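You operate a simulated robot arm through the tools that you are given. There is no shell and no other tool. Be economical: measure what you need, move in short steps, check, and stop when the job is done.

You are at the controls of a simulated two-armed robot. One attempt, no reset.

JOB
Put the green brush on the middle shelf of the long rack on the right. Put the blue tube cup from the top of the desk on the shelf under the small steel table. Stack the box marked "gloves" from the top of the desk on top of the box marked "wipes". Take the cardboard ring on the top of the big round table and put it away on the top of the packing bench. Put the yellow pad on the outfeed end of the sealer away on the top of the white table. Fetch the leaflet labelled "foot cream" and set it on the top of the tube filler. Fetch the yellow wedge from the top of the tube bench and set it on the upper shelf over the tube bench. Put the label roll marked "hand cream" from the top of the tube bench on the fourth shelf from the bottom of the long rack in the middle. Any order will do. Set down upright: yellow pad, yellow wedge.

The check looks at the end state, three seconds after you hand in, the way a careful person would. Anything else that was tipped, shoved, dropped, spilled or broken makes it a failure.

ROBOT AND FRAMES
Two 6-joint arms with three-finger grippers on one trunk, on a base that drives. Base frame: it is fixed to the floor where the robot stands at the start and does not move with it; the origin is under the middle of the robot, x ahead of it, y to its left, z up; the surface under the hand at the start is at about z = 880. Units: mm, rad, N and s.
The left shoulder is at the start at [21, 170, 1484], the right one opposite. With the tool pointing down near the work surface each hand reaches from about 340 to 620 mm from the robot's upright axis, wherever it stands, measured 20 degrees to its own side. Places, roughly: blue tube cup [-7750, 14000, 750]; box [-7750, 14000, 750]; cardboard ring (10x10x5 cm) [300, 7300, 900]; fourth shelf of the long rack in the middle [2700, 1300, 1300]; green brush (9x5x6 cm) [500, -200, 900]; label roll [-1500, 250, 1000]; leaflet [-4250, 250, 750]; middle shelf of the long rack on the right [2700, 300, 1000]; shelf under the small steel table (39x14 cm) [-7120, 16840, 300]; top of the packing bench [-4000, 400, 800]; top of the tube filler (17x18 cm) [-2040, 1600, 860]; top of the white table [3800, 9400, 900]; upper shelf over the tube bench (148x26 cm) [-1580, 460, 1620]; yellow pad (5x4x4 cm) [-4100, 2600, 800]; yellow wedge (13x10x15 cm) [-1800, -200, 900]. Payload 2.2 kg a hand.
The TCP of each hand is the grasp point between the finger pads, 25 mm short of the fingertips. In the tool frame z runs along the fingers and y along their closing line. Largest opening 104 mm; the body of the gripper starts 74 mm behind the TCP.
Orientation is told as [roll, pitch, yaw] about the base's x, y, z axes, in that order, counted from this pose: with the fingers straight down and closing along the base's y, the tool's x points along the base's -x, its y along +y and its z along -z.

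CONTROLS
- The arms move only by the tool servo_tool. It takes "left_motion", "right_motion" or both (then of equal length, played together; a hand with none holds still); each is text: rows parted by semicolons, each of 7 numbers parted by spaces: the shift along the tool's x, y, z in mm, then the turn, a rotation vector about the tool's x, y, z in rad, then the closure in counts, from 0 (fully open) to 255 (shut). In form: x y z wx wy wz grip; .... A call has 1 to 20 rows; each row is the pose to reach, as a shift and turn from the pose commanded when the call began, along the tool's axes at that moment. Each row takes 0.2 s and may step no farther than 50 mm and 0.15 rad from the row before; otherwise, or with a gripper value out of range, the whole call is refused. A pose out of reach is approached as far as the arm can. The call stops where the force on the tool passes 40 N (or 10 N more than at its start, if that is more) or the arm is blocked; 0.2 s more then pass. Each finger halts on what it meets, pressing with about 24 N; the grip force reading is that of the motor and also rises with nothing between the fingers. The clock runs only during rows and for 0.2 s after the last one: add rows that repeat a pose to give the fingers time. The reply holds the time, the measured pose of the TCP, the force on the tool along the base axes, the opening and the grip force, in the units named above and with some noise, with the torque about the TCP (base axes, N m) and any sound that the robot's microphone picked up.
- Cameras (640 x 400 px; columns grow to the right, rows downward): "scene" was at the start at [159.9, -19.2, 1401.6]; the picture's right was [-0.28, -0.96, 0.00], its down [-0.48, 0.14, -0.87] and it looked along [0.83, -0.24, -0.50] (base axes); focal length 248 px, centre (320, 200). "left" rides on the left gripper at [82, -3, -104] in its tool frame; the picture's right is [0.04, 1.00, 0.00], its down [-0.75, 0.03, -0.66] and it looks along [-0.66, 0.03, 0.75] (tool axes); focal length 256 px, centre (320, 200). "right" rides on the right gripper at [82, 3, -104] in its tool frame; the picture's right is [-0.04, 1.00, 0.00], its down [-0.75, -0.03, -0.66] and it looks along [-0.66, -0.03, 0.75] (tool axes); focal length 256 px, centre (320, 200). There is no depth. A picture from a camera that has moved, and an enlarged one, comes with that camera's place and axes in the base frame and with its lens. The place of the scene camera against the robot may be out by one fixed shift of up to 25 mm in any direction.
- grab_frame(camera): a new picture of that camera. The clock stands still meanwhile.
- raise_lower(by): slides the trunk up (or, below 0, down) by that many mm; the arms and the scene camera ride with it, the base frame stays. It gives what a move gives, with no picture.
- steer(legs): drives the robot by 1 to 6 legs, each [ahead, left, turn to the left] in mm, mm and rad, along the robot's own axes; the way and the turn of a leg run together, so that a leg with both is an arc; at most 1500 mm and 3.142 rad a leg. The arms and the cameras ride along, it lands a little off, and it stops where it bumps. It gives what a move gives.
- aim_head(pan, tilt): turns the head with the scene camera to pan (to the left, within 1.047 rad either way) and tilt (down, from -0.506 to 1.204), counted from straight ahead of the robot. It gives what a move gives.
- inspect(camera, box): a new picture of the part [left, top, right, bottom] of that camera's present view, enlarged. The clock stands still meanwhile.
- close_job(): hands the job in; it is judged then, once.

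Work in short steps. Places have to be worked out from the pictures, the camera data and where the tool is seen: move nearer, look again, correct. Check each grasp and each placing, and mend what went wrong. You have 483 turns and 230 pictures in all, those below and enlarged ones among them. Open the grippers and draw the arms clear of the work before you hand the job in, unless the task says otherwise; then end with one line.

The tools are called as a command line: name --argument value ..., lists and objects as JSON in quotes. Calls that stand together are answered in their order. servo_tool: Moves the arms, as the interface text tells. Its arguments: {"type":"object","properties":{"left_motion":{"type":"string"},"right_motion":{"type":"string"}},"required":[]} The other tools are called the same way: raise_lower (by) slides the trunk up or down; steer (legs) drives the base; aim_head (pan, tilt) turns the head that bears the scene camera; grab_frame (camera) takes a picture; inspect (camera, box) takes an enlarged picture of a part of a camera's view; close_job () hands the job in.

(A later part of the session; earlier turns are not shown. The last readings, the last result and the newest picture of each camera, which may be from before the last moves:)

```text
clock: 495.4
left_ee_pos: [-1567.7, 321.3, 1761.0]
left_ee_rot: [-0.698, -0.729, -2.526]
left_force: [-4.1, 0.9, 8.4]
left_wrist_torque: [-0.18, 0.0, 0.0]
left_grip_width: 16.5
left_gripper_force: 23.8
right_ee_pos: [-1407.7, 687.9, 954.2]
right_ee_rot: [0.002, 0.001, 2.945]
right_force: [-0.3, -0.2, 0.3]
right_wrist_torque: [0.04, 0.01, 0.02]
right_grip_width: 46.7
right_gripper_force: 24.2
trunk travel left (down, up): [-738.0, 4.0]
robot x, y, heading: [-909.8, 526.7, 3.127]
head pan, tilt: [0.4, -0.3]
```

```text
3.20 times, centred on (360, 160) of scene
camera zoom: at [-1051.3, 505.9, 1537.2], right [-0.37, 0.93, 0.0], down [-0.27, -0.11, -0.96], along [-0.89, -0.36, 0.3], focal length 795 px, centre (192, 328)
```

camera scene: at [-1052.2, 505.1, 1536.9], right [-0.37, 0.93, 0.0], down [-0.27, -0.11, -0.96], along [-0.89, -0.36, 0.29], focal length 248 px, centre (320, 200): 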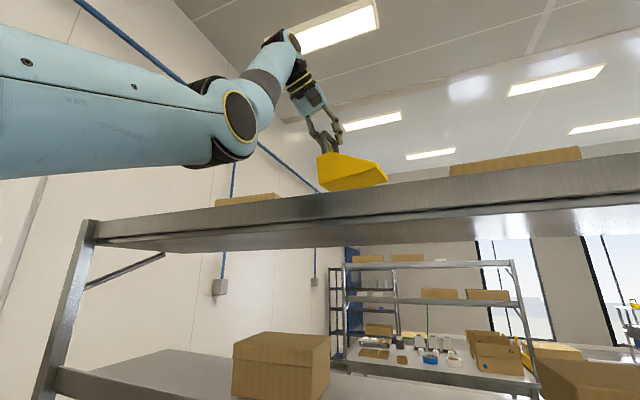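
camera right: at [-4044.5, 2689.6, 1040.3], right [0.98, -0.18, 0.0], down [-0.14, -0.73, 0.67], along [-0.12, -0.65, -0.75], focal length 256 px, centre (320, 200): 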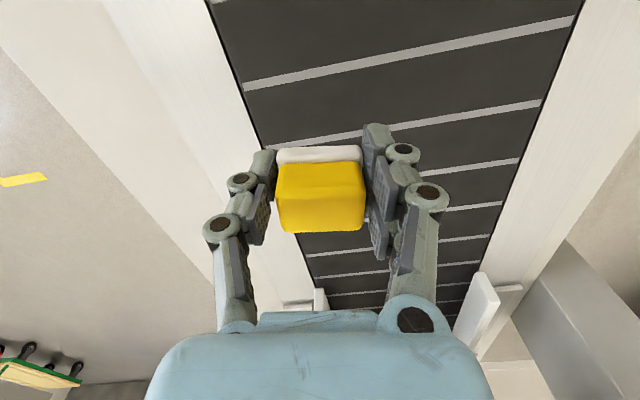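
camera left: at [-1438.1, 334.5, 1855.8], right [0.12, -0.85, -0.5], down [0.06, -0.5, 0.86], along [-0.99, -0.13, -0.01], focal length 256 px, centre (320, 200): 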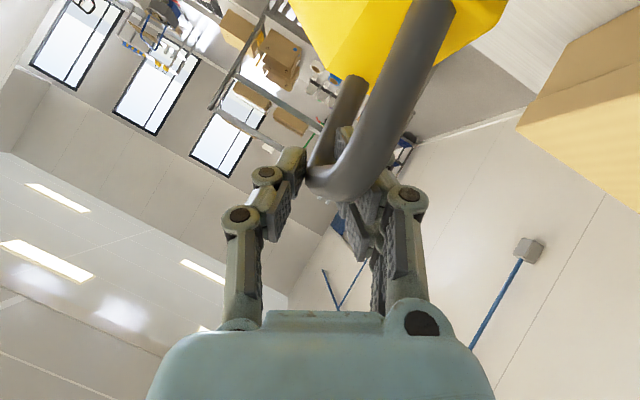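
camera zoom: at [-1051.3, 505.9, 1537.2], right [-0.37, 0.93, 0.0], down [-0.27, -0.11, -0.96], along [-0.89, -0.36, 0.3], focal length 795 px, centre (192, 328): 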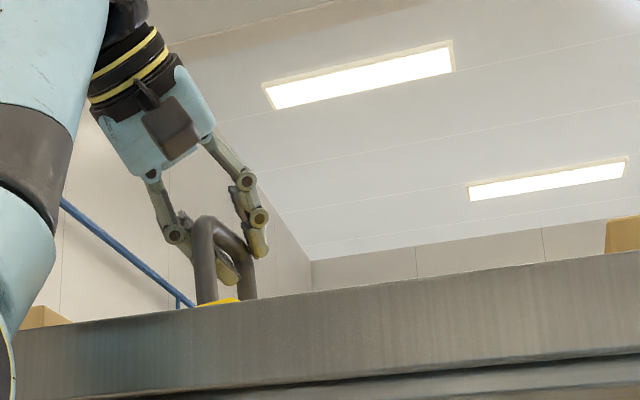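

Contact at z≈1761 (≈ shelf surface 1628). Press 3 mm more to settle it flat, then open slowly.

servo_tool --left_motion "1.3 1 1.2 0 0 0 255; 2.6 2 2.3 0 0 0 255; 2.6 2 2.3 0 0 0 255"

servo_tool --left_motion "0 0 0 0 0 0 225; 0 0 0 0 0 0 195; 0 0 0 0 0 0 160; 0 0 0 0 0 0 130; 0 0 0 0 0 0 130"

inspect --camera "scene" --box '[260, 100, 460, 220]'

grab_frame --camera "left"

```text
clock: 496.2
left_ee_pos: [-1568.9, 323.9, 1759.8]
left_ee_rot: [-0.714, -0.741, -2.518]
left_force: [-5.9, 4.7, 10.6]
left_wrist_torque: [0.28, 0.15, 0.1]
left_grip_width: 16.9
left_gripper_force: 23.7
right_ee_pos: [-1408.3, 688.3, 954.1]
right_ee_rot: [0.0, 0.0, 2.944]
right_force: [-0.7, 0.4, 0.0]
right_wrist_torque: [-0.01, 0.02, 0.01]
right_grip_width: 46.7
right_gripper_force: 24.3
trunk travel left (down, up): [-738.0, 4.0]
robot x, y, heading: [-910.9, 528.6, 3.129]
head pan, tilt: [0.4, -0.3]
stopped in row 3 (left hand): the force on the tool passed its limit at 41 N (the readings are from after the stop); the commanded pose is now the measured one
```

```text
clock: 497.4
left_ee_pos: [-1569.9, 321.2, 1757.9]
left_ee_rot: [-0.708, -0.735, -2.519]
left_force: [0.7, 0.1, 0.3]
left_wrist_torque: [0.04, 0.0, -0.04]
left_grip_width: 51.1
left_gripper_force: 0.0
right_ee_pos: [-1407.8, 689.0, 953.2]
right_ee_rot: [0.0, -0.001, 2.945]
right_force: [-0.2, 0.3, -0.5]
right_wrist_torque: [-0.01, 0.01, -0.02]
right_grip_width: 46.6
right_gripper_force: 24.2
trunk travel left (down, up): [-738.0, 4.0]
robot x, y, heading: [-912.1, 527.5, 3.125]
head pan, tilt: [0.4, -0.3]
```

```text
3.20 times, centred on (360, 160) of scene
camera zoom: at [-1051.3, 505.4, 1537.0], right [-0.37, 0.93, 0.0], down [-0.27, -0.11, -0.96], along [-0.89, -0.36, 0.3], focal length 795 px, centre (192, 328)
```

zoom: 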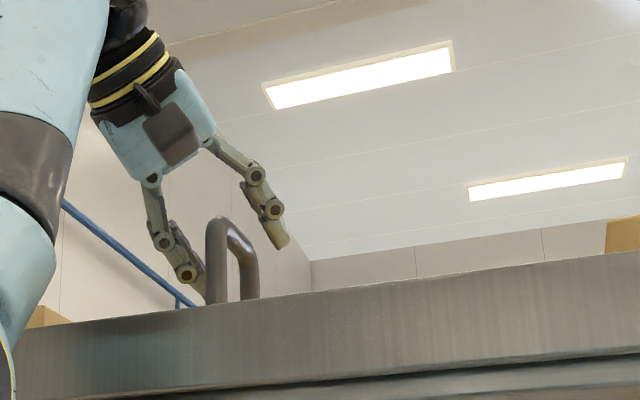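

```text
104 pictures are left
camera left: at [-1437.4, 335.5, 1763.1], right [0.11, -0.85, -0.51], down [0.07, -0.5, 0.86], along [-0.99, -0.13, 0.0], focal length 256 px, centre (320, 200)
```

left: 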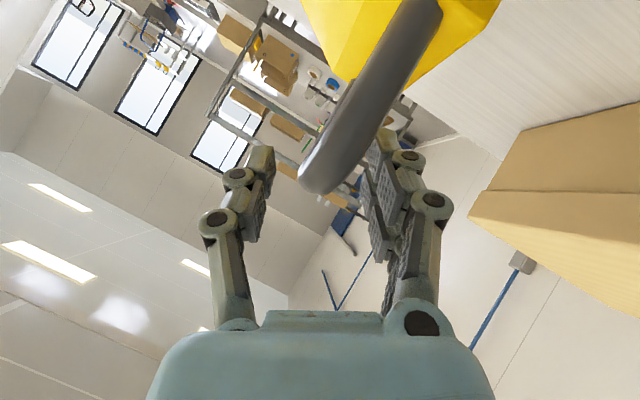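

Handle stands vertical; released. Withdraw back along the tool axis.

servo_tool --left_motion "0 0 -25 0 0 0 110; 0 0 -60 0 0 0 110; 0 0 -100 0 0 0 110; 0 0 -140 0 0 0 110; 0 0 -170 0 0 0 110"

grab_frame --camera "left"

```text
clock: 498.6
left_ee_pos: [-1498.8, 276.2, 1874.6]
left_ee_rot: [-0.711, -0.738, -2.521]
left_force: [1.0, -0.7, -0.3]
left_wrist_torque: [-0.03, 0.01, -0.02]
left_grip_width: 59.3
left_gripper_force: 0.0
left hand out of reach, approached as far as the arm can: row 3, 4, 5
right_ee_pos: [-1406.9, 689.0, 953.1]
right_ee_rot: [0.001, -0.001, 2.943]
right_force: [0.3, -0.8, -0.1]
right_wrist_torque: [0.02, 0.05, -0.01]
right_grip_width: 46.7
right_gripper_force: 23.4
trunk travel left (down, up): [-738.0, 4.0]
robot x, y, heading: [-909.7, 529.2, 3.122]
head pan, tilt: [0.4, -0.3]
```

```text
103 pictures are left
camera left: at [-1366.7, 290.3, 1879.8], right [0.11, -0.85, -0.51], down [0.07, -0.5, 0.86], along [-0.99, -0.13, 0.0], focal length 256 px, centre (320, 200)
```

left: 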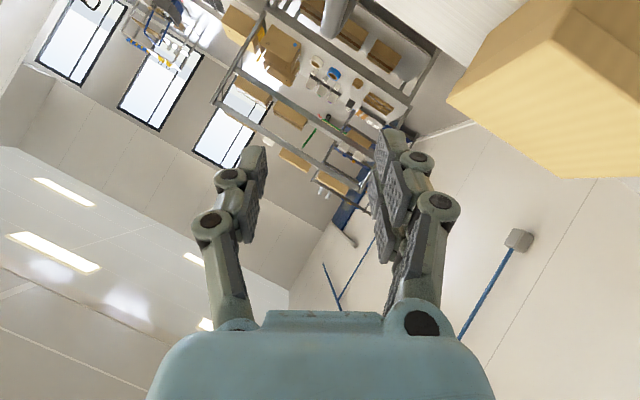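

Clear. Back off 350 mm and view the wedge.

steer --legs '[[-360, 0, 0]]'

aim_head --pan 0.2 --tilt -0.1

inspect --camera "scene" --box '[200, 80, 440, 240]'

```text
clock: 500.9
left_ee_pos: [-1141.2, 272.0, 1872.9]
left_ee_rot: [-0.708, -0.735, -2.523]
left_force: [-0.4, 0.2, -0.1]
left_wrist_torque: [0.02, -0.01, 0.01]
left_grip_width: 59.0
left_gripper_force: 0.1
right_ee_pos: [-1047.9, 683.5, 953.2]
right_ee_rot: [0.001, 0.0, 2.941]
right_force: [-0.3, 0.1, -0.4]
right_wrist_torque: [-0.01, 0.02, 0.02]
right_grip_width: 46.7
right_gripper_force: 23.6
trunk travel left (down, up): [-738.0, 4.0]
robot x, y, heading: [-550.5, 521.8, 3.128]
head pan, tilt: [0.4, -0.3]
```

```text
clock: 501.7
left_ee_pos: [-1139.6, 271.3, 1873.7]
left_ee_rot: [-0.709, -0.738, -2.523]
left_force: [-0.5, 0.8, 0.3]
left_wrist_torque: [-0.02, -0.07, 0.0]
left_grip_width: 59.2
left_gripper_force: 0.0
right_ee_pos: [-1047.6, 683.5, 953.8]
right_ee_rot: [0.0, 0.001, 2.942]
right_force: [-0.2, 0.0, 0.2]
right_wrist_torque: [0.01, 0.03, -0.02]
right_grip_width: 46.9
right_gripper_force: 24.0
trunk travel left (down, up): [-738.0, 4.0]
robot x, y, heading: [-552.5, 518.8, 3.123]
head pan, tilt: [0.201, -0.099]
```

```text
2.50 times, centred on (320, 160) of scene
camera zoom: at [-703.3, 512.9, 1520.5], right [-0.18, 0.98, 0.0], down [-0.1, -0.02, -0.99], along [-0.98, -0.18, 0.1], focal length 621 px, centre (320, 300)
```

zoom: 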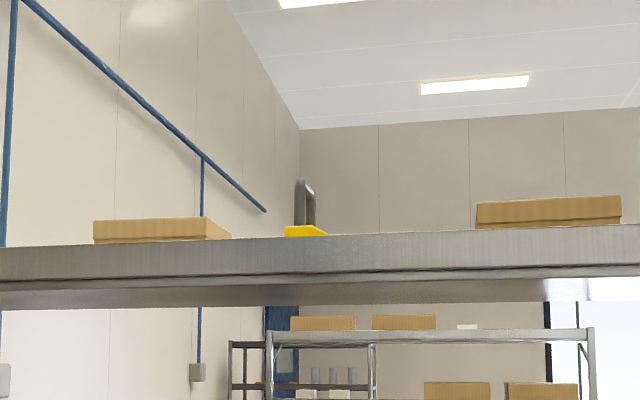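

The wedge stands upright on the upper shelf. Now bring the left hand down to working height.

servo_tool --left_motion "-21 -3 27 0 0 0 110; -42 -6 55 0 0 0 110; -12 15 80 0 0 0 110; 18 37 106 0 0 0 110; 48 59 132 0 0 0 110; 78 80 158 0 0 0 110; 108 102 184 0 0 0 110; 138 123 210 0 0 0 110; 167 145 236 0 0 0 110; 197 167 261 0 0 0 110; 227 188 287 0 0 0 110; 257 210 313 0 0 0 110; 287 231 339 0 0 0 110; 317 253 365 0 0 0 110; 347 275 390 0 0 0 110"

servo_tool --left_motion "0 0 0 -0.08 0 0.095 110; 0 0 0 -0.165 0 0.19 110; 0 0 0 -0.25 0 0.285 110; 0 0 0 -0.33 0 0.38 110; 0 0 0 -0.33 0 0.38 110"

```text
clock: 504.9
left_ee_pos: [-1215.8, 272.2, 1285.4]
left_ee_rot: [-0.708, -0.738, -2.521]
left_force: [-0.1, 0.4, -0.4]
left_wrist_torque: [0.0, -0.02, -0.02]
left_grip_width: 59.0
left_gripper_force: 0.1
right_ee_pos: [-1047.0, 682.6, 953.7]
right_ee_rot: [0.001, 0.001, 2.943]
right_force: [0.0, -0.5, 0.1]
right_wrist_torque: [0.03, 0.04, 0.01]
right_grip_width: 47.0
right_gripper_force: 23.5
trunk travel left (down, up): [-738.0, 4.0]
robot x, y, heading: [-554.2, 521.4, 3.121]
head pan, tilt: [0.201, -0.099]
```

```text
clock: 506.1
left_ee_pos: [-1216.5, 271.0, 1288.5]
left_ee_rot: [0.001, -0.87, -3.037]
left_force: [-0.3, -1.0, -0.1]
left_wrist_torque: [0.04, -0.01, -0.03]
left_grip_width: 59.0
left_gripper_force: 0.0
right_ee_pos: [-1046.7, 681.9, 954.0]
right_ee_rot: [0.0, 0.0, 2.943]
right_force: [-0.1, -0.4, -1.3]
right_wrist_torque: [0.0, 0.01, -0.03]
right_grip_width: 46.5
right_gripper_force: 24.5
trunk travel left (down, up): [-738.0, 4.0]
robot x, y, heading: [-548.8, 522.6, 3.123]
head pan, tilt: [0.201, -0.099]
```

Keep the ~50° tilt for the roll pick. Move to y≈80, lower the trunk 150 while raising the pad hand, and look.

steer --legs '[[0, 440, 0], [200, 0, 0]]'

servo_tool --right_motion "0 0 -40 0 0 0 225; 0 0 -80 0 0 0 225; 0 0 -120 0 0 0 225; 0 0 -160 0 0 0 225; 0 0 -160 0 0 0 225"

raise_lower --by -150

aim_head --pan 0.2 --tilt 0.45

grab_frame --camera "scene"

```text
clock: 509.9
left_ee_pos: [-1401.3, -158.0, 1277.2]
left_ee_rot: [0.003, -0.838, -3.031]
left_force: [-0.1, -0.9, 0.1]
left_wrist_torque: [0.01, 0.06, 0.0]
left_grip_width: 61.0
left_gripper_force: 0.0
right_ee_pos: [-1237.7, 252.5, 952.2]
right_ee_rot: [0.0, 0.001, 2.942]
right_force: [-0.1, -0.3, -0.4]
right_wrist_torque: [0.0, 0.01, 0.0]
right_grip_width: 46.9
right_gripper_force: 23.9
trunk travel left (down, up): [-738.0, 4.0]
robot x, y, heading: [-738.5, 88.7, 3.127]
head pan, tilt: [0.201, -0.099]
stopped in leg 2: the force on the tool passed its limit at 75 N (the readings are from after the stop); the commanded pose is now the measured one
```

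```text
clock: 511.1
left_ee_pos: [-1402.1, -158.0, 1278.2]
left_ee_rot: [0.002, -0.841, -3.031]
left_force: [1.3, -1.0, -0.5]
left_wrist_torque: [0.05, 0.0, 0.06]
left_grip_width: 59.5
left_gripper_force: 0.5
right_ee_pos: [-1237.6, 259.0, 1116.2]
right_ee_rot: [-0.005, 0.0, 2.941]
right_force: [-0.3, 0.4, -0.5]
right_wrist_torque: [0.0, -0.01, 0.0]
right_grip_width: 46.9
right_gripper_force: 24.4
trunk travel left (down, up): [-738.0, 4.0]
robot x, y, heading: [-738.8, 92.5, 3.12]
head pan, tilt: [0.201, -0.099]
```

```text
clock: 512.8
left_ee_pos: [-1401.5, -158.5, 1128.9]
left_ee_rot: [0.002, -0.841, -3.03]
left_force: [0.8, 1.1, 0.5]
left_wrist_torque: [0.01, -0.02, -0.02]
left_grip_width: 59.3
left_gripper_force: 0.0
right_ee_pos: [-1239.1, 258.4, 964.0]
right_ee_rot: [-0.005, -0.002, 2.942]
right_force: [-0.6, -0.3, -0.6]
right_wrist_torque: [0.0, -0.05, 0.0]
right_grip_width: 46.5
right_gripper_force: 23.5
trunk travel left (down, up): [-588.0, 154.0]
robot x, y, heading: [-740.7, 93.0, 3.125]
head pan, tilt: [0.201, -0.099]
```

```text
clock: 513.8
left_ee_pos: [-1402.2, -158.0, 1128.4]
left_ee_rot: [0.001, -0.841, -3.031]
left_force: [0.6, -0.5, 0.0]
left_wrist_torque: [-0.01, 0.04, -0.02]
left_grip_width: 59.2
left_gripper_force: 0.0
right_ee_pos: [-1238.0, 258.3, 964.1]
right_ee_rot: [-0.005, -0.001, 2.941]
right_force: [-1.1, -0.4, -0.3]
right_wrist_torque: [-0.01, 0.01, 0.02]
right_grip_width: 46.8
right_gripper_force: 23.7
trunk travel left (down, up): [-588.0, 154.0]
robot x, y, heading: [-740.5, 90.5, 3.122]
head pan, tilt: [0.201, 0.45]
```

```text
101 pictures are left
camera scene: at [-899.4, 82.3, 1319.6], right [-0.18, 0.98, 0.0], down [0.43, 0.08, -0.9], along [-0.89, -0.16, -0.43], focal length 248 px, centre (320, 200)
```

scene: 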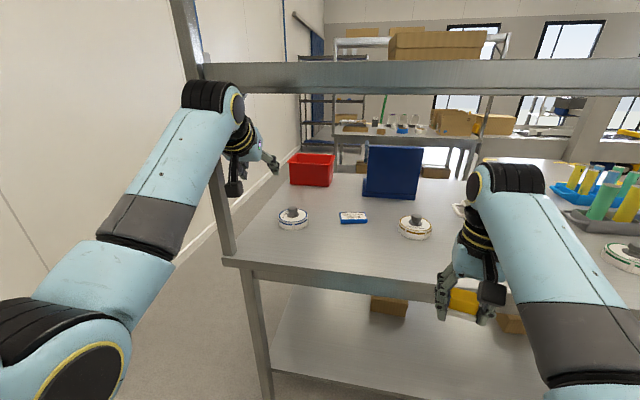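

The roll is at about [-1616,-142]. (The left fingers had brushed the lower shelf's edge; nothing moved.) Lower the hand 150 mm first, then drive forward 140.

servo_tool --left_motion "28 -4 25 0 0 0 110; 56 -8 50 0 0 0 110; 84 -12 75 0 0 0 110; 112 -15 100 0 0 0 110; 112 -15 100 0 0 0 110"

steer --legs '[[140, 0, 0]]'

grab_frame --camera "left"

grab_frame --camera "scene"

```text
clock: 515.0
left_ee_pos: [-1403.8, -141.7, 977.4]
left_ee_rot: [0.0, -0.843, -3.031]
left_force: [-1.1, -0.1, 0.6]
left_wrist_torque: [-0.04, -0.01, -0.03]
left_grip_width: 59.0
left_gripper_force: 0.2
right_ee_pos: [-1238.2, 257.5, 963.2]
right_ee_rot: [-0.007, -0.002, 2.94]
right_force: [-0.7, 0.4, -0.3]
right_wrist_torque: [0.03, 0.03, 0.02]
right_grip_width: 46.6
right_gripper_force: 23.4
trunk travel left (down, up): [-588.0, 154.0]
robot x, y, heading: [-742.0, 94.9, 3.122]
head pan, tilt: [0.201, 0.45]
```

```text
clock: 516.3
left_ee_pos: [-1545.0, -141.2, 975.1]
left_ee_rot: [0.002, -0.839, -3.031]
left_force: [-1.4, -0.2, -1.5]
left_wrist_torque: [0.02, -0.04, 0.01]
left_grip_width: 59.2
left_gripper_force: 0.1
right_ee_pos: [-1379.1, 260.6, 961.8]
right_ee_rot: [-0.006, 0.0, 2.94]
right_force: [-0.5, 0.1, -0.4]
right_wrist_torque: [-0.01, -0.06, 0.04]
right_grip_width: 46.6
right_gripper_force: 23.8
trunk travel left (down, up): [-588.0, 154.0]
robot x, y, heading: [-873.9, 93.3, 3.124]
head pan, tilt: [0.201, 0.45]
```

```text
100 pictures are left
camera left: at [-1412.9, -122.3, 984.5], right [0.14, -0.99, -0.03], down [-0.01, -0.03, 1.0], along [-0.99, -0.14, -0.02], focal length 256 px, centre (320, 200)
```

left: 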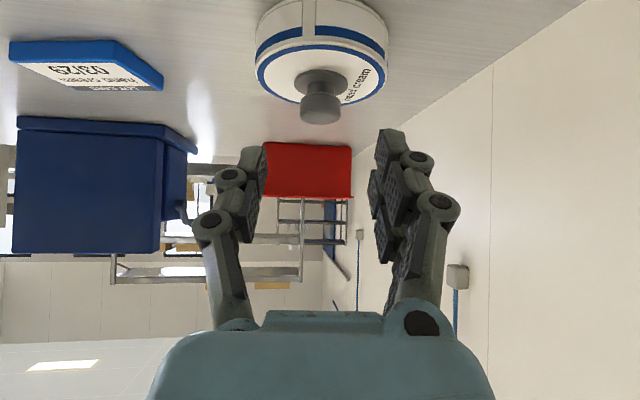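

```text
99 pictures are left
camera scene: at [-1040.0, 84.7, 1319.3], right [-0.18, 0.98, 0.0], down [0.43, 0.08, -0.9], along [-0.88, -0.16, -0.44], focal length 248 px, centre (320, 200)
```

scene: 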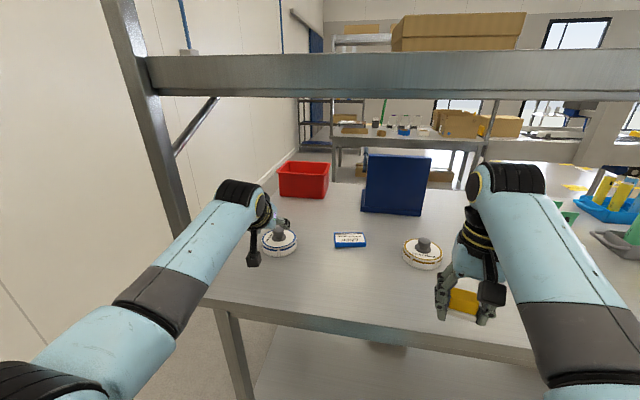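

The knob (≈34 mm) is straight ahead along the tool axis at about [-1616,-149,900]. Advance 95 mm.

servo_tool --left_motion "0 0 30 0 0 0 110; -1 0 60 0 0 0 110; -2 0 85 0 0 0 110; -2 0 95 0 0 0 110; -2 0 95 0 0 0 110"

grab_frame --camera "left"

```text
clock: 517.5
left_ee_pos: [-1615.4, -147.9, 920.9]
left_ee_rot: [0.004, -0.85, -3.033]
left_force: [-0.6, -0.9, 27.1]
left_wrist_torque: [-0.95, -0.01, 0.16]
left_grip_width: 64.6
left_gripper_force: 2.7
right_ee_pos: [-1375.3, 260.9, 965.2]
right_ee_rot: [-0.005, -0.003, 2.94]
right_force: [-0.1, -0.5, -0.6]
right_wrist_torque: [0.03, 0.02, 0.0]
right_grip_width: 46.7
right_gripper_force: 24.0
trunk travel left (down, up): [-588.0, 154.0]
robot x, y, heading: [-879.4, 92.6, 3.122]
head pan, tilt: [0.201, 0.45]
```

```text
98 pictures are left
camera left: at [-1483.8, -130.2, 927.8], right [0.14, -0.99, -0.03], down [0.0, -0.03, 1.0], along [-0.99, -0.14, 0.0], focal length 256 px, centre (320, 200)
```

left: 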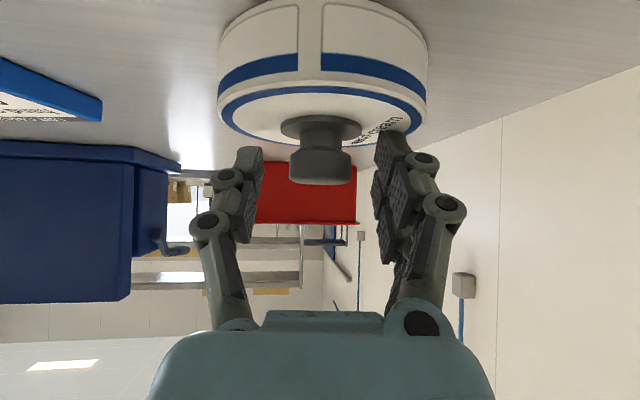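

A fingertip is touching the disc; rise 8 mm, then close on the knob.

servo_tool --left_motion "-6 0 -4 0 0 0 110; -6 0 -4 0 0 0 150; -6 0 -4 0 0 0 190; -6 0 -4 0 0 0 230; -6 0 -4 0 0 0 230; -6 0 -4 0 0 0 230"

grab_frame --camera "left"

```text
clock: 518.9
left_ee_pos: [-1614.9, -145.7, 922.5]
left_ee_rot: [0.003, -0.841, -3.032]
left_force: [-0.5, 5.8, 13.9]
left_wrist_torque: [-0.3, -0.04, 0.01]
left_grip_width: 28.9
left_gripper_force: 22.8
right_ee_pos: [-1376.6, 262.1, 963.5]
right_ee_rot: [-0.004, -0.003, 2.941]
right_force: [0.5, -0.6, 0.0]
right_wrist_torque: [0.0, -0.02, -0.01]
right_grip_width: 46.8
right_gripper_force: 23.7
trunk travel left (down, up): [-588.0, 154.0]
robot x, y, heading: [-882.0, 96.9, 3.125]
head pan, tilt: [0.201, 0.45]
```

```text
97 pictures are left
camera left: at [-1483.2, -128.7, 931.3], right [0.14, -0.99, -0.03], down [-0.01, -0.03, 1.0], along [-0.99, -0.14, -0.01], focal length 256 px, centre (320, 200)
```

left: 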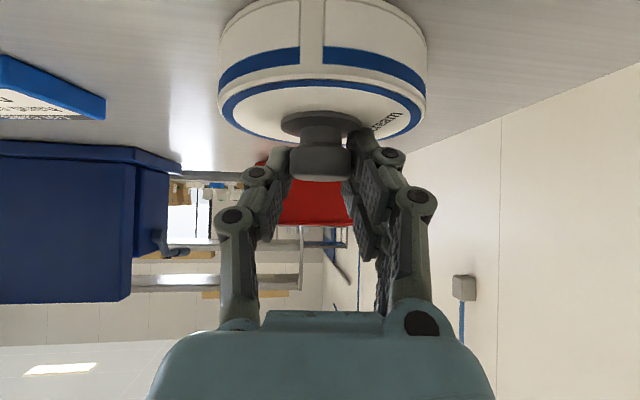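

Knob gripped (29 mm). Lift 60 mm by the trunk and check.

raise_lower --by 60

grab_frame --camera "left"

```text
clock: 519.9
left_ee_pos: [-1616.4, -148.4, 981.2]
left_ee_rot: [0.002, -0.84, -3.034]
left_force: [0.7, -0.7, -1.4]
left_wrist_torque: [-0.02, 0.03, -0.02]
left_grip_width: 28.6
left_gripper_force: 24.6
right_ee_pos: [-1377.9, 259.9, 1021.7]
right_ee_rot: [-0.004, -0.003, 2.94]
right_force: [0.3, 0.7, -0.7]
right_wrist_torque: [0.02, -0.02, -0.02]
right_grip_width: 46.6
right_gripper_force: 24.1
trunk travel left (down, up): [-648.0, 94.0]
robot x, y, heading: [-878.7, 92.3, 3.123]
head pan, tilt: [0.201, 0.45]
```

```text
96 pictures are left
camera left: at [-1484.3, -130.5, 989.9], right [0.14, -0.99, -0.03], down [-0.01, -0.03, 1.0], along [-0.99, -0.14, -0.02], focal length 256 px, centre (320, 200)
```

left: 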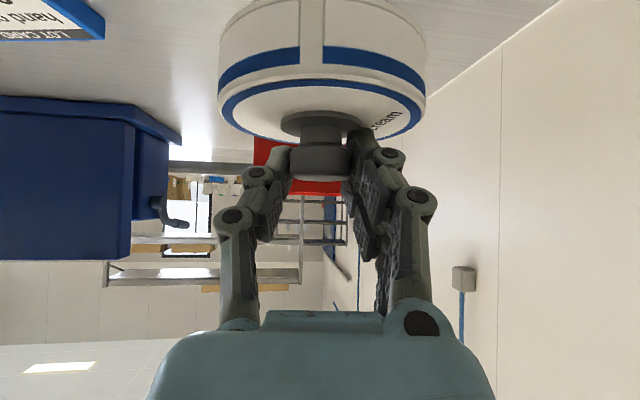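

Roll is held flat. Back off and drive to the racks: north up the aisle, then east, then down the rack aisle.

steer --legs '[[-350, 0, 0], [0, 0, -1.55], [1450, 0, 0], [1450, 0, 0], [130, 0, 0], [0, 0, -1.574]]'

aim_head --pan 0.0 --tilt 0.35

grab_frame --camera "scene"

```text
clock: 543.9
left_ee_pos: [188.8, 3310.4, 981.8]
left_ee_rot: [0.001, -0.84, 0.141]
left_force: [-0.2, 0.1, -1.2]
left_wrist_torque: [-0.02, 0.01, -0.04]
left_grip_width: 28.8
left_gripper_force: 23.7
right_ee_pos: [-37.0, 2893.6, 1024.0]
right_ee_rot: [-0.006, -0.001, -0.17]
right_force: [0.1, -0.1, -0.4]
right_wrist_torque: [0.01, 0.01, 0.01]
right_grip_width: 46.8
right_gripper_force: 24.7
trunk travel left (down, up): [-648.0, 94.0]
robot x, y, heading: [-541.0, 3043.8, 0.016]
head pan, tilt: [0.201, 0.45]
```

```text
clock: 544.6
left_ee_pos: [188.6, 3310.2, 982.0]
left_ee_rot: [0.002, -0.837, 0.142]
left_force: [0.0, 0.1, -0.7]
left_wrist_torque: [-0.03, -0.03, 0.01]
left_grip_width: 28.8
left_gripper_force: 24.3
right_ee_pos: [-36.7, 2894.6, 1023.0]
right_ee_rot: [-0.008, -0.002, -0.169]
right_force: [0.5, 0.1, -0.7]
right_wrist_torque: [0.0, 0.02, 0.0]
right_grip_width: 46.9
right_gripper_force: 23.9
trunk travel left (down, up): [-648.0, 94.0]
robot x, y, heading: [-541.0, 3045.6, 0.018]
head pan, tilt: [0.0, 0.351]
```

```text
95 pictures are left
camera scene: at [-373.3, 3053.3, 1388.9], right [0.02, -1.0, 0.0], down [-0.34, -0.01, -0.94], along [0.94, 0.01, -0.34], focal length 248 px, centre (320, 200)
```

scene: 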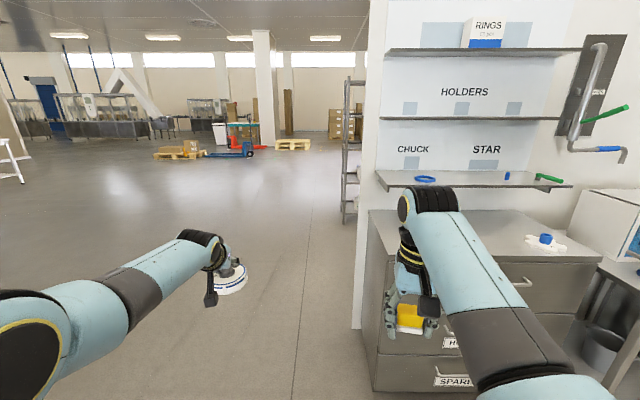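

Path clear. Strafe north 320, go east past the wall end, then strafe south along the racks facing them.

steer --legs '[[0, 330, 0], [1450, 0, -0.016], [600, 0, 0], [0, -1450, 0], [0, -300, 0]]'

raise_lower --by 90

grab_frame --camera "scene"

```text
clock: 565.0
left_ee_pos: [2243.1, 1913.3, 982.4]
left_ee_rot: [0.002, -0.84, 0.154]
left_force: [-0.6, 0.2, -1.9]
left_wrist_torque: [0.01, 0.03, 0.02]
left_grip_width: 28.2
left_gripper_force: 24.4
right_ee_pos: [2022.3, 1494.1, 1023.7]
right_ee_rot: [-0.005, -0.002, -0.158]
right_force: [-0.3, 0.1, -0.1]
right_wrist_torque: [0.02, 0.01, 0.0]
right_grip_width: 46.8
right_gripper_force: 23.8
trunk travel left (down, up): [-648.0, 94.0]
robot x, y, heading: [1517.0, 1639.3, 0.024]
head pan, tilt: [0.0, 0.351]
```

```text
clock: 566.3
left_ee_pos: [2242.3, 1913.9, 1071.0]
left_ee_rot: [0.002, -0.839, 0.153]
left_force: [0.2, -0.4, -0.6]
left_wrist_torque: [0.01, 0.01, -0.02]
left_grip_width: 28.3
left_gripper_force: 24.2
right_ee_pos: [2021.6, 1494.4, 1112.7]
right_ee_rot: [-0.007, -0.001, -0.158]
right_force: [0.5, -0.4, -1.4]
right_wrist_torque: [0.0, 0.02, 0.01]
right_grip_width: 46.6
right_gripper_force: 24.0
trunk travel left (down, up): [-738.0, 4.0]
robot x, y, heading: [1516.0, 1638.0, 0.027]
head pan, tilt: [0.0, 0.351]
```

```text
94 pictures are left
camera scene: at [1682.9, 1649.9, 1478.9], right [0.03, -1.0, 0.0], down [-0.34, -0.01, -0.94], along [0.94, 0.02, -0.34], focal length 248 px, centre (320, 200)
```

scene: 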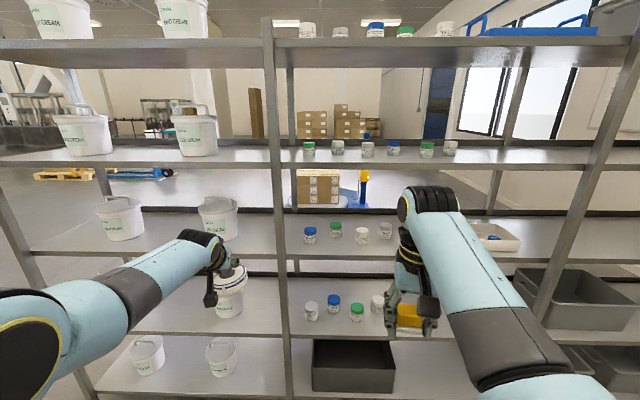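

The middle bay's 4th shelf (z≈1300) has jars at mid-depth from y≈1100–1700; the south part (y≈800–1050) is free. Raise the roll to z≈1420, then strafe to line up at y≈930.

servo_tool --left_motion "-33.5 0 -30 0 0 0 230; -67 0 -60 0 0 0 230; -100.5 0 -90 0 0 0 230; -134 0 -120 0 0 0 230; -167.5 0 -150 0 0 0 230; -201 0 -180 0 0 0 230; -234 0 -210 0 0 0 230; -264 0 -236 0 0 0 230"

steer --legs '[[0, -985, -0.02]]'

aim_head --pan 0.25 --tilt 0.2

grab_frame --camera "scene"

```text
clock: 568.1
left_ee_pos: [2240.7, 1911.4, 1427.4]
left_ee_rot: [0.002, -0.838, 0.153]
left_force: [0.4, 0.5, -1.6]
left_wrist_torque: [0.0, -0.05, -0.01]
left_grip_width: 28.2
left_gripper_force: 24.1
right_ee_pos: [2021.8, 1494.9, 1113.8]
right_ee_rot: [-0.008, -0.001, -0.157]
right_force: [0.9, 0.1, -0.3]
right_wrist_torque: [0.0, -0.01, -0.02]
right_grip_width: 46.6
right_gripper_force: 24.1
trunk travel left (down, up): [-738.0, 4.0]
robot x, y, heading: [1514.4, 1639.8, 0.023]
head pan, tilt: [0.0, 0.351]
```

```text
clock: 573.2
left_ee_pos: [2259.2, 893.4, 1427.0]
left_ee_rot: [0.001, -0.84, 0.114]
left_force: [0.1, 0.1, -2.2]
left_wrist_torque: [0.0, -0.05, -0.02]
left_grip_width: 28.2
left_gripper_force: 24.1
right_ee_pos: [2023.8, 484.2, 1114.1]
right_ee_rot: [-0.007, 0.0, -0.195]
right_force: [-0.4, 0.0, -0.9]
right_wrist_torque: [0.04, -0.01, 0.0]
right_grip_width: 46.8
right_gripper_force: 24.1
trunk travel left (down, up): [-738.0, 4.0]
robot x, y, heading: [1521.4, 646.0, -0.01]
head pan, tilt: [0.0, 0.351]
```

```text
clock: 574.0
left_ee_pos: [2257.0, 894.0, 1425.9]
left_ee_rot: [0.002, -0.839, 0.115]
left_force: [0.1, 0.0, -1.5]
left_wrist_torque: [0.01, 0.02, 0.02]
left_grip_width: 28.2
left_gripper_force: 24.2
right_ee_pos: [2023.3, 483.9, 1112.8]
right_ee_rot: [-0.007, -0.002, -0.196]
right_force: [0.5, 0.7, 0.5]
right_wrist_torque: [-0.03, -0.01, 0.0]
right_grip_width: 46.8
right_gripper_force: 23.6
trunk travel left (down, up): [-738.0, 4.0]
robot x, y, heading: [1521.6, 647.8, -0.012]
head pan, tilt: [0.25, 0.201]
```

```text
93 pictures are left
camera scene: at [1687.5, 674.8, 1493.0], right [0.24, -0.97, 0.0], down [-0.19, -0.05, -0.98], along [0.95, 0.23, -0.2], focal length 248 px, centre (320, 200)
```

scene: 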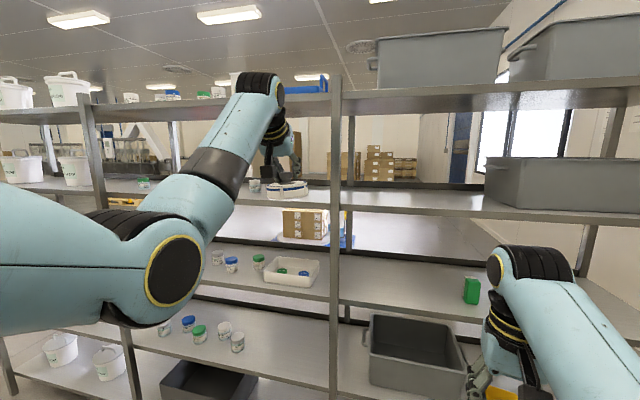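

Post between bays is at y≈820; shift 70 mm north, then advance 330 over the 4th shelf.

steer --legs '[[0, 72, 0], [250, 0, 0]]'

grab_frame --camera "left"

grab_frame --camera "scene"

```text
clock: 576.4
left_ee_pos: [2506.4, 957.9, 1427.0]
left_ee_rot: [0.001, -0.84, 0.113]
left_force: [0.0, -0.5, -1.3]
left_wrist_torque: [0.05, 0.01, -0.01]
left_grip_width: 28.1
left_gripper_force: 24.2
right_ee_pos: [2271.2, 551.8, 1113.5]
right_ee_rot: [-0.007, -0.001, -0.199]
right_force: [-0.3, -0.5, -0.6]
right_wrist_torque: [0.0, 0.02, 0.03]
right_grip_width: 46.8
right_gripper_force: 23.9
trunk travel left (down, up): [-738.0, 4.0]
robot x, y, heading: [1766.9, 715.6, -0.02]
head pan, tilt: [0.25, 0.201]
```

```text
92 pictures are left
camera left: at [2377.6, 940.6, 1435.2], right [-0.14, 0.99, -0.03], down [0.01, 0.03, 1.0], along [0.99, 0.14, -0.02], focal length 256 px, centre (320, 200)
```

left: 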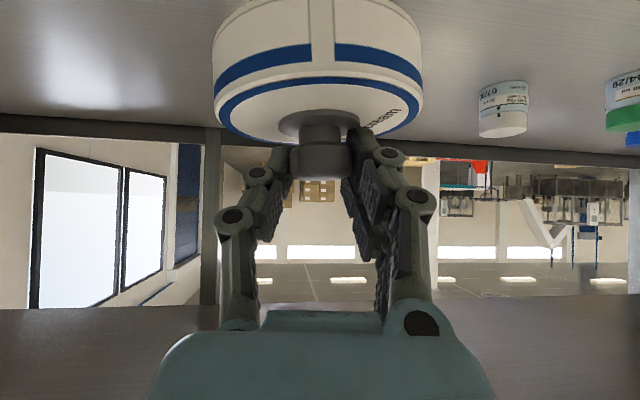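

```text
91 pictures are left
camera scene: at [1936.0, 742.5, 1493.1], right [0.23, -0.97, 0.0], down [-0.19, -0.05, -0.98], along [0.95, 0.23, -0.2], focal length 248 px, centre (320, 200)
```

scene: 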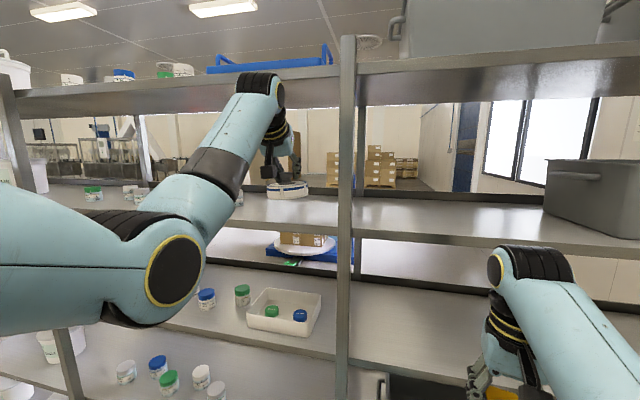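

Clear ahead. Advance 85 mm more, then lower.

steer --legs '[[88, 0, 0.015]]'

servo_tool --left_motion "13 0 12 0 0 0 230; 26 0 23 0 0 0 230; 33.5 0 30 0 0 0 230; 33.5 0 30 0 0 0 230"

grab_frame --camera "left"

```text
clock: 577.5
left_ee_pos: [2591.1, 968.6, 1426.8]
left_ee_rot: [0.002, -0.839, 0.125]
left_force: [0.4, -0.5, -2.1]
left_wrist_torque: [-0.02, 0.03, 0.0]
left_grip_width: 28.1
left_gripper_force: 23.8
right_ee_pos: [2361.0, 556.3, 1112.3]
right_ee_rot: [-0.006, 0.001, -0.186]
right_force: [0.6, 0.1, -0.5]
right_wrist_torque: [0.02, 0.05, 0.03]
right_grip_width: 46.8
right_gripper_force: 23.8
trunk travel left (down, up): [-738.0, 4.0]
robot x, y, heading: [1862.9, 715.7, -0.007]
head pan, tilt: [0.25, 0.201]
```

```text
clock: 578.5
left_ee_pos: [2592.0, 968.3, 1381.6]
left_ee_rot: [0.001, -0.84, 0.128]
left_force: [0.5, -0.2, -1.7]
left_wrist_torque: [0.01, -0.02, 0.01]
left_grip_width: 28.3
left_gripper_force: 24.3
right_ee_pos: [2359.7, 556.5, 1113.1]
right_ee_rot: [-0.008, -0.002, -0.185]
right_force: [-0.2, -0.3, 0.0]
right_wrist_torque: [0.02, 0.02, 0.0]
right_grip_width: 46.5
right_gripper_force: 24.1
trunk travel left (down, up): [-738.0, 4.0]
robot x, y, heading: [1860.0, 717.0, -0.004]
head pan, tilt: [0.25, 0.201]
```

```text
90 pictures are left
camera left: at [2462.6, 948.1, 1390.8], right [-0.15, 0.99, -0.03], down [0.01, 0.03, 1.0], along [0.99, 0.15, -0.01], focal length 256 px, centre (320, 200)
```

left: 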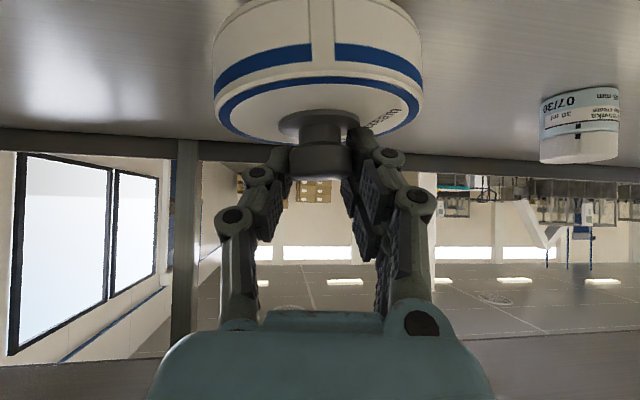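

Continue lowering in 5 mm steps, checking force.

servo_tool --left_motion "3.7 0 3.3 0 0 0 230; 7.4 0 6.7 0 0 0 230; 11.2 0 10 0 0 0 230; 11.2 0 10 0 0 0 230"

```text
clock: 579.5
left_ee_pos: [2590.3, 967.5, 1366.6]
left_ee_rot: [0.002, -0.84, 0.127]
left_force: [-0.3, 1.4, -2.3]
left_wrist_torque: [-0.02, 0.04, 0.03]
left_grip_width: 28.4
left_gripper_force: 23.5
right_ee_pos: [2360.5, 556.1, 1112.8]
right_ee_rot: [-0.007, -0.001, -0.185]
right_force: [2.0, 0.0, -0.4]
right_wrist_torque: [-0.01, -0.03, -0.03]
right_grip_width: 46.7
right_gripper_force: 24.1
trunk travel left (down, up): [-738.0, 4.0]
robot x, y, heading: [1857.7, 714.5, -0.003]
head pan, tilt: [0.25, 0.201]
```

servo_tool --left_motion "3 0 2.7 0 0 0 230; 6 0 5.3 0 0 0 230; 9 0 8 0 0 0 230; 9 0 8 0 0 0 230"

```text
clock: 580.5
left_ee_pos: [2590.6, 966.0, 1363.0]
left_ee_rot: [0.001, -0.854, 0.125]
left_force: [10.4, -5.5, 34.8]
left_wrist_torque: [1.18, -0.17, -0.27]
left_grip_width: 28.5
left_gripper_force: 23.9
right_ee_pos: [2359.5, 553.6, 1113.3]
right_ee_rot: [-0.004, -0.002, -0.185]
right_force: [-0.8, 0.0, 0.6]
right_wrist_torque: [-0.03, 0.01, -0.01]
right_grip_width: 46.4
right_gripper_force: 24.0
trunk travel left (down, up): [-738.0, 4.0]
robot x, y, heading: [1861.3, 713.3, -0.0]
head pan, tilt: [0.25, 0.201]
```

Contact. Ease up 4 mm, open, and withdraw along the tool axis.

servo_tool --left_motion "-4 0 -3.5 0 0 0 225; -4 0 -3.5 0 0 0 200; -5 0 -4 0 0 0 160; -6 0 -5 0 0 0 110; -6 0 -5 0 0 0 110; -6 0 -35 0 0 0 110; -6 0 -75 0 0 0 110; -6 0 -115 0 0 0 110; -6 0 -145 0 0 0 110"

grab_frame --camera "left"

```text
clock: 582.5
left_ee_pos: [2485.8, 954.0, 1456.7]
left_ee_rot: [0.002, -0.84, 0.125]
left_force: [-1.4, -0.1, 0.6]
left_wrist_torque: [0.01, 0.0, 0.03]
left_grip_width: 59.2
left_gripper_force: 0.0
right_ee_pos: [2359.5, 556.0, 1112.8]
right_ee_rot: [-0.006, -0.003, -0.184]
right_force: [-0.3, 0.4, -0.7]
right_wrist_torque: [0.0, -0.01, 0.0]
right_grip_width: 46.7
right_gripper_force: 24.2
trunk travel left (down, up): [-738.0, 4.0]
robot x, y, heading: [1860.5, 716.1, -0.006]
head pan, tilt: [0.25, 0.201]
```

```text
89 pictures are left
camera left: at [2356.9, 934.5, 1464.7], right [-0.15, 0.99, -0.03], down [0.01, 0.03, 1.0], along [0.99, 0.15, -0.01], focal length 256 px, centre (320, 200)
```

left: 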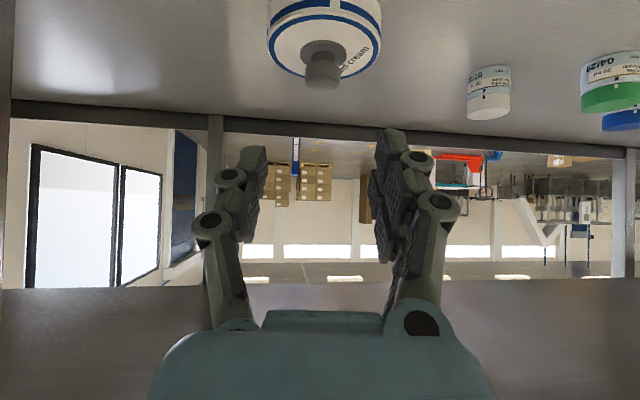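

Roll placed. Back off and return the left tool to a carry pose.

steer --legs '[[-400, 0, 0]]'

servo_tool --left_motion "26 0 24 0 0.12 0 50; 53 0 48 0 0.24 0 0; 80 0 72 0 0.36 0 0; 106 0 95 0 0.48 0 0; 133 0 119 0 0.6 0 0; 160 0 143 0 0.72 0 0; 186 0 167 0 0.84 0 0; 200 0 179 0 0.84 0 0; 200 0 179 0 0.84 0 0"

steer --legs '[[0, 0, 1.571], [1450, 0, 0], [1450, 0, 0]]'

aim_head --pan -0.3 --tilt 0.3

grab_frame --camera "scene"

```text
clock: 585.0
left_ee_pos: [2087.9, 956.5, 1455.5]
left_ee_rot: [0.004, -0.839, 0.129]
left_force: [-0.7, -0.9, -0.3]
left_wrist_torque: [-0.02, -0.01, 0.01]
left_grip_width: 59.1
left_gripper_force: 0.0
right_ee_pos: [1962.8, 557.5, 1112.4]
right_ee_rot: [-0.008, 0.0, -0.185]
right_force: [-0.7, 0.2, -0.9]
right_wrist_torque: [-0.01, 0.01, 0.02]
right_grip_width: 46.9
right_gripper_force: 23.4
trunk travel left (down, up): [-738.0, 4.0]
robot x, y, heading: [1459.7, 716.7, -0.0]
head pan, tilt: [0.25, 0.201]
```

```text
clock: 587.0
left_ee_pos: [2087.5, 955.1, 1185.4]
left_ee_rot: [0.002, 0.001, 0.131]
left_force: [0.4, 0.3, -0.3]
left_wrist_torque: [0.0, 0.01, -0.01]
left_grip_width: 103.8
left_gripper_force: 0.0
right_ee_pos: [1962.7, 557.4, 1112.2]
right_ee_rot: [-0.008, 0.0, -0.184]
right_force: [0.4, -0.2, -0.8]
right_wrist_torque: [-0.03, 0.0, -0.01]
right_grip_width: 47.0
right_gripper_force: 24.1
trunk travel left (down, up): [-738.0, 4.0]
robot x, y, heading: [1461.3, 715.4, 0.001]
head pan, tilt: [0.25, 0.201]
```

```text
clock: 604.9
left_ee_pos: [1290.8, 4260.5, 1187.5]
left_ee_rot: [0.002, -0.001, 1.683]
left_force: [0.0, -0.2, 0.6]
left_wrist_torque: [-0.02, -0.01, 0.0]
left_grip_width: 104.0
left_gripper_force: 0.0
right_ee_pos: [1687.7, 4129.2, 1112.1]
right_ee_rot: [-0.007, 0.0, 1.371]
right_force: [0.0, -0.2, -0.5]
right_wrist_torque: [-0.01, 0.01, -0.01]
right_grip_width: 46.4
right_gripper_force: 23.9
trunk travel left (down, up): [-738.0, 4.0]
robot x, y, heading: [1518.7, 3630.2, 1.552]
head pan, tilt: [0.25, 0.201]
```

```text
clock: 605.9
left_ee_pos: [1291.1, 4261.3, 1187.7]
left_ee_rot: [0.001, 0.001, 1.685]
left_force: [0.0, 0.0, -0.2]
left_wrist_torque: [0.01, -0.01, 0.01]
left_grip_width: 103.9
left_gripper_force: 0.0
right_ee_pos: [1687.8, 4128.2, 1111.8]
right_ee_rot: [-0.006, 0.001, 1.371]
right_force: [-0.2, -1.2, -0.8]
right_wrist_torque: [-0.02, -0.01, -0.02]
right_grip_width: 46.6
right_gripper_force: 24.1
trunk travel left (down, up): [-738.0, 4.0]
robot x, y, heading: [1519.0, 3633.9, 1.559]
head pan, tilt: [-0.3, 0.3]
```

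```text
88 pictures are left
camera scene: at [1554.3, 3795.8, 1483.8], right [0.95, -0.31, 0.0], down [-0.09, -0.28, -0.96], along [0.29, 0.91, -0.3], focal length 248 px, centre (320, 200)
```

scene: 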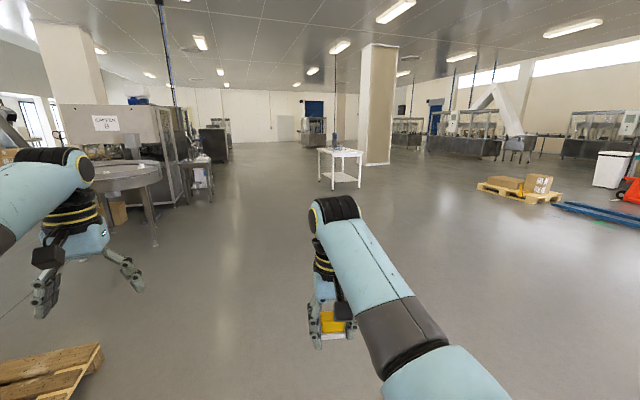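

The white table is at about [3850,9200]. Drive diagonally toward it across open floor.

steer --legs '[[1092, -483, 0], [1092, -483, 0], [1092, -483, 0], [1000, -440, 0]]'

aim_head --pan 0.0 --tilt 0.4

grab_frame --camera "scene"

```text
clock: 628.5
left_ee_pos: [3315.3, 8494.5, 1188.1]
left_ee_rot: [0.001, 0.0, 1.69]
left_force: [-0.2, 0.5, 0.6]
left_wrist_torque: [0.02, -0.02, -0.03]
left_grip_width: 104.1
left_gripper_force: 0.1
right_ee_pos: [3712.0, 8364.8, 1114.0]
right_ee_rot: [-0.007, 0.0, 1.38]
right_force: [0.0, 0.2, -0.4]
right_wrist_torque: [-0.02, 0.02, -0.02]
right_grip_width: 46.6
right_gripper_force: 23.7
trunk travel left (down, up): [-738.0, 4.0]
robot x, y, heading: [3546.0, 7868.4, 1.563]
head pan, tilt: [-0.3, 0.3]
```

```text
clock: 629.3
left_ee_pos: [3315.9, 8494.9, 1187.5]
left_ee_rot: [0.004, 0.001, 1.692]
left_force: [-0.3, 0.0, 0.9]
left_wrist_torque: [-0.03, -0.01, 0.01]
left_grip_width: 104.1
left_gripper_force: 0.1
right_ee_pos: [3711.6, 8365.7, 1112.5]
right_ee_rot: [-0.006, 0.0, 1.378]
right_force: [-0.3, -0.4, -0.1]
right_wrist_torque: [-0.02, 0.02, -0.04]
right_grip_width: 46.7
right_gripper_force: 24.1
trunk travel left (down, up): [-738.0, 4.0]
robot x, y, heading: [3547.6, 7863.9, 1.562]
head pan, tilt: [0.0, 0.4]
```

```text
87 pictures are left
camera scene: at [3553.4, 8036.0, 1474.6], right [1.0, -0.01, 0.0], down [0.0, -0.39, -0.92], along [0.01, 0.92, -0.39], focal length 248 px, centre (320, 200)
```

scene: 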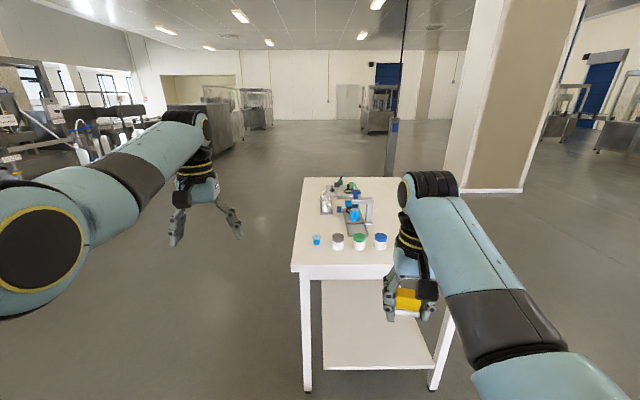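

The table's front strip (y≈8750–8880) is free ahead of the jars. I'll drive so the pad hand is over about [3650,8812].

steer --legs '[[449, 60, 0]]'

grab_frame --camera "right"

aim_head --pan -0.2 --tilt 0.75

grab_frame --camera "scene"

```text
clock: 632.1
left_ee_pos: [3259.7, 8948.5, 1187.3]
left_ee_rot: [0.002, 0.001, 1.692]
left_force: [0.2, -0.2, -0.2]
left_wrist_torque: [-0.01, -0.05, -0.01]
left_grip_width: 104.3
left_gripper_force: 0.1
right_ee_pos: [3655.8, 8819.5, 1111.8]
right_ee_rot: [-0.007, -0.001, 1.38]
right_force: [-0.3, -0.3, -1.0]
right_wrist_torque: [-0.02, 0.01, 0.03]
right_grip_width: 46.5
right_gripper_force: 23.9
trunk travel left (down, up): [-738.0, 4.0]
robot x, y, heading: [3496.1, 8321.3, 1.564]
head pan, tilt: [0.0, 0.4]
```

```text
86 pictures are left
camera right: at [3637.1, 8739.7, 1215.9], right [-0.97, 0.23, -0.01], down [0.17, 0.73, 0.66], along [0.16, 0.64, -0.75], focal length 256 px, centre (320, 200)
```

right: 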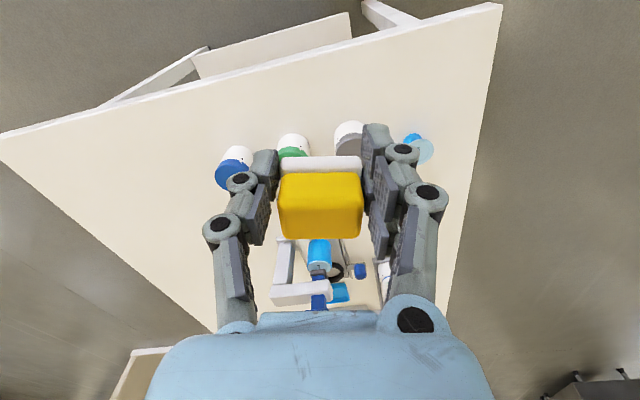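

```text
clock: 632.9
left_ee_pos: [3259.4, 8947.8, 1188.4]
left_ee_rot: [0.001, -0.001, 1.691]
left_force: [0.4, -0.2, -0.2]
left_wrist_torque: [0.01, 0.01, -0.01]
left_grip_width: 103.8
left_gripper_force: 0.0
right_ee_pos: [3657.2, 8818.3, 1112.9]
right_ee_rot: [-0.006, 0.0, 1.378]
right_force: [0.2, -0.3, -0.4]
right_wrist_torque: [0.0, 0.04, -0.01]
right_grip_width: 46.8
right_gripper_force: 24.1
trunk travel left (down, up): [-738.0, 4.0]
robot x, y, heading: [3493.6, 8320.1, 1.565]
head pan, tilt: [-0.201, 0.75]
```

```text
85 pictures are left
camera scene: at [3514.1, 8477.3, 1443.6], right [0.98, -0.21, 0.0], down [-0.14, -0.67, -0.73], along [0.15, 0.72, -0.68], focal length 248 px, centre (320, 200)
```

scene: 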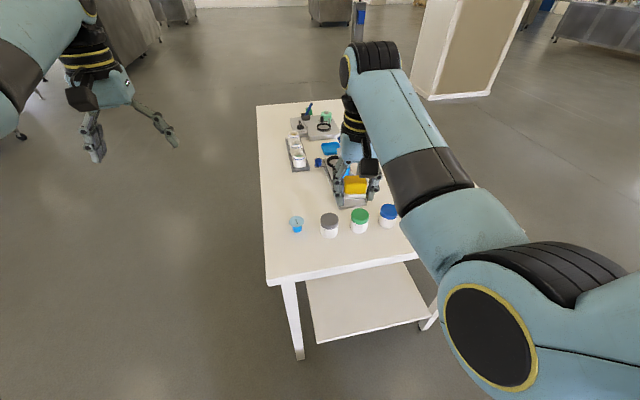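

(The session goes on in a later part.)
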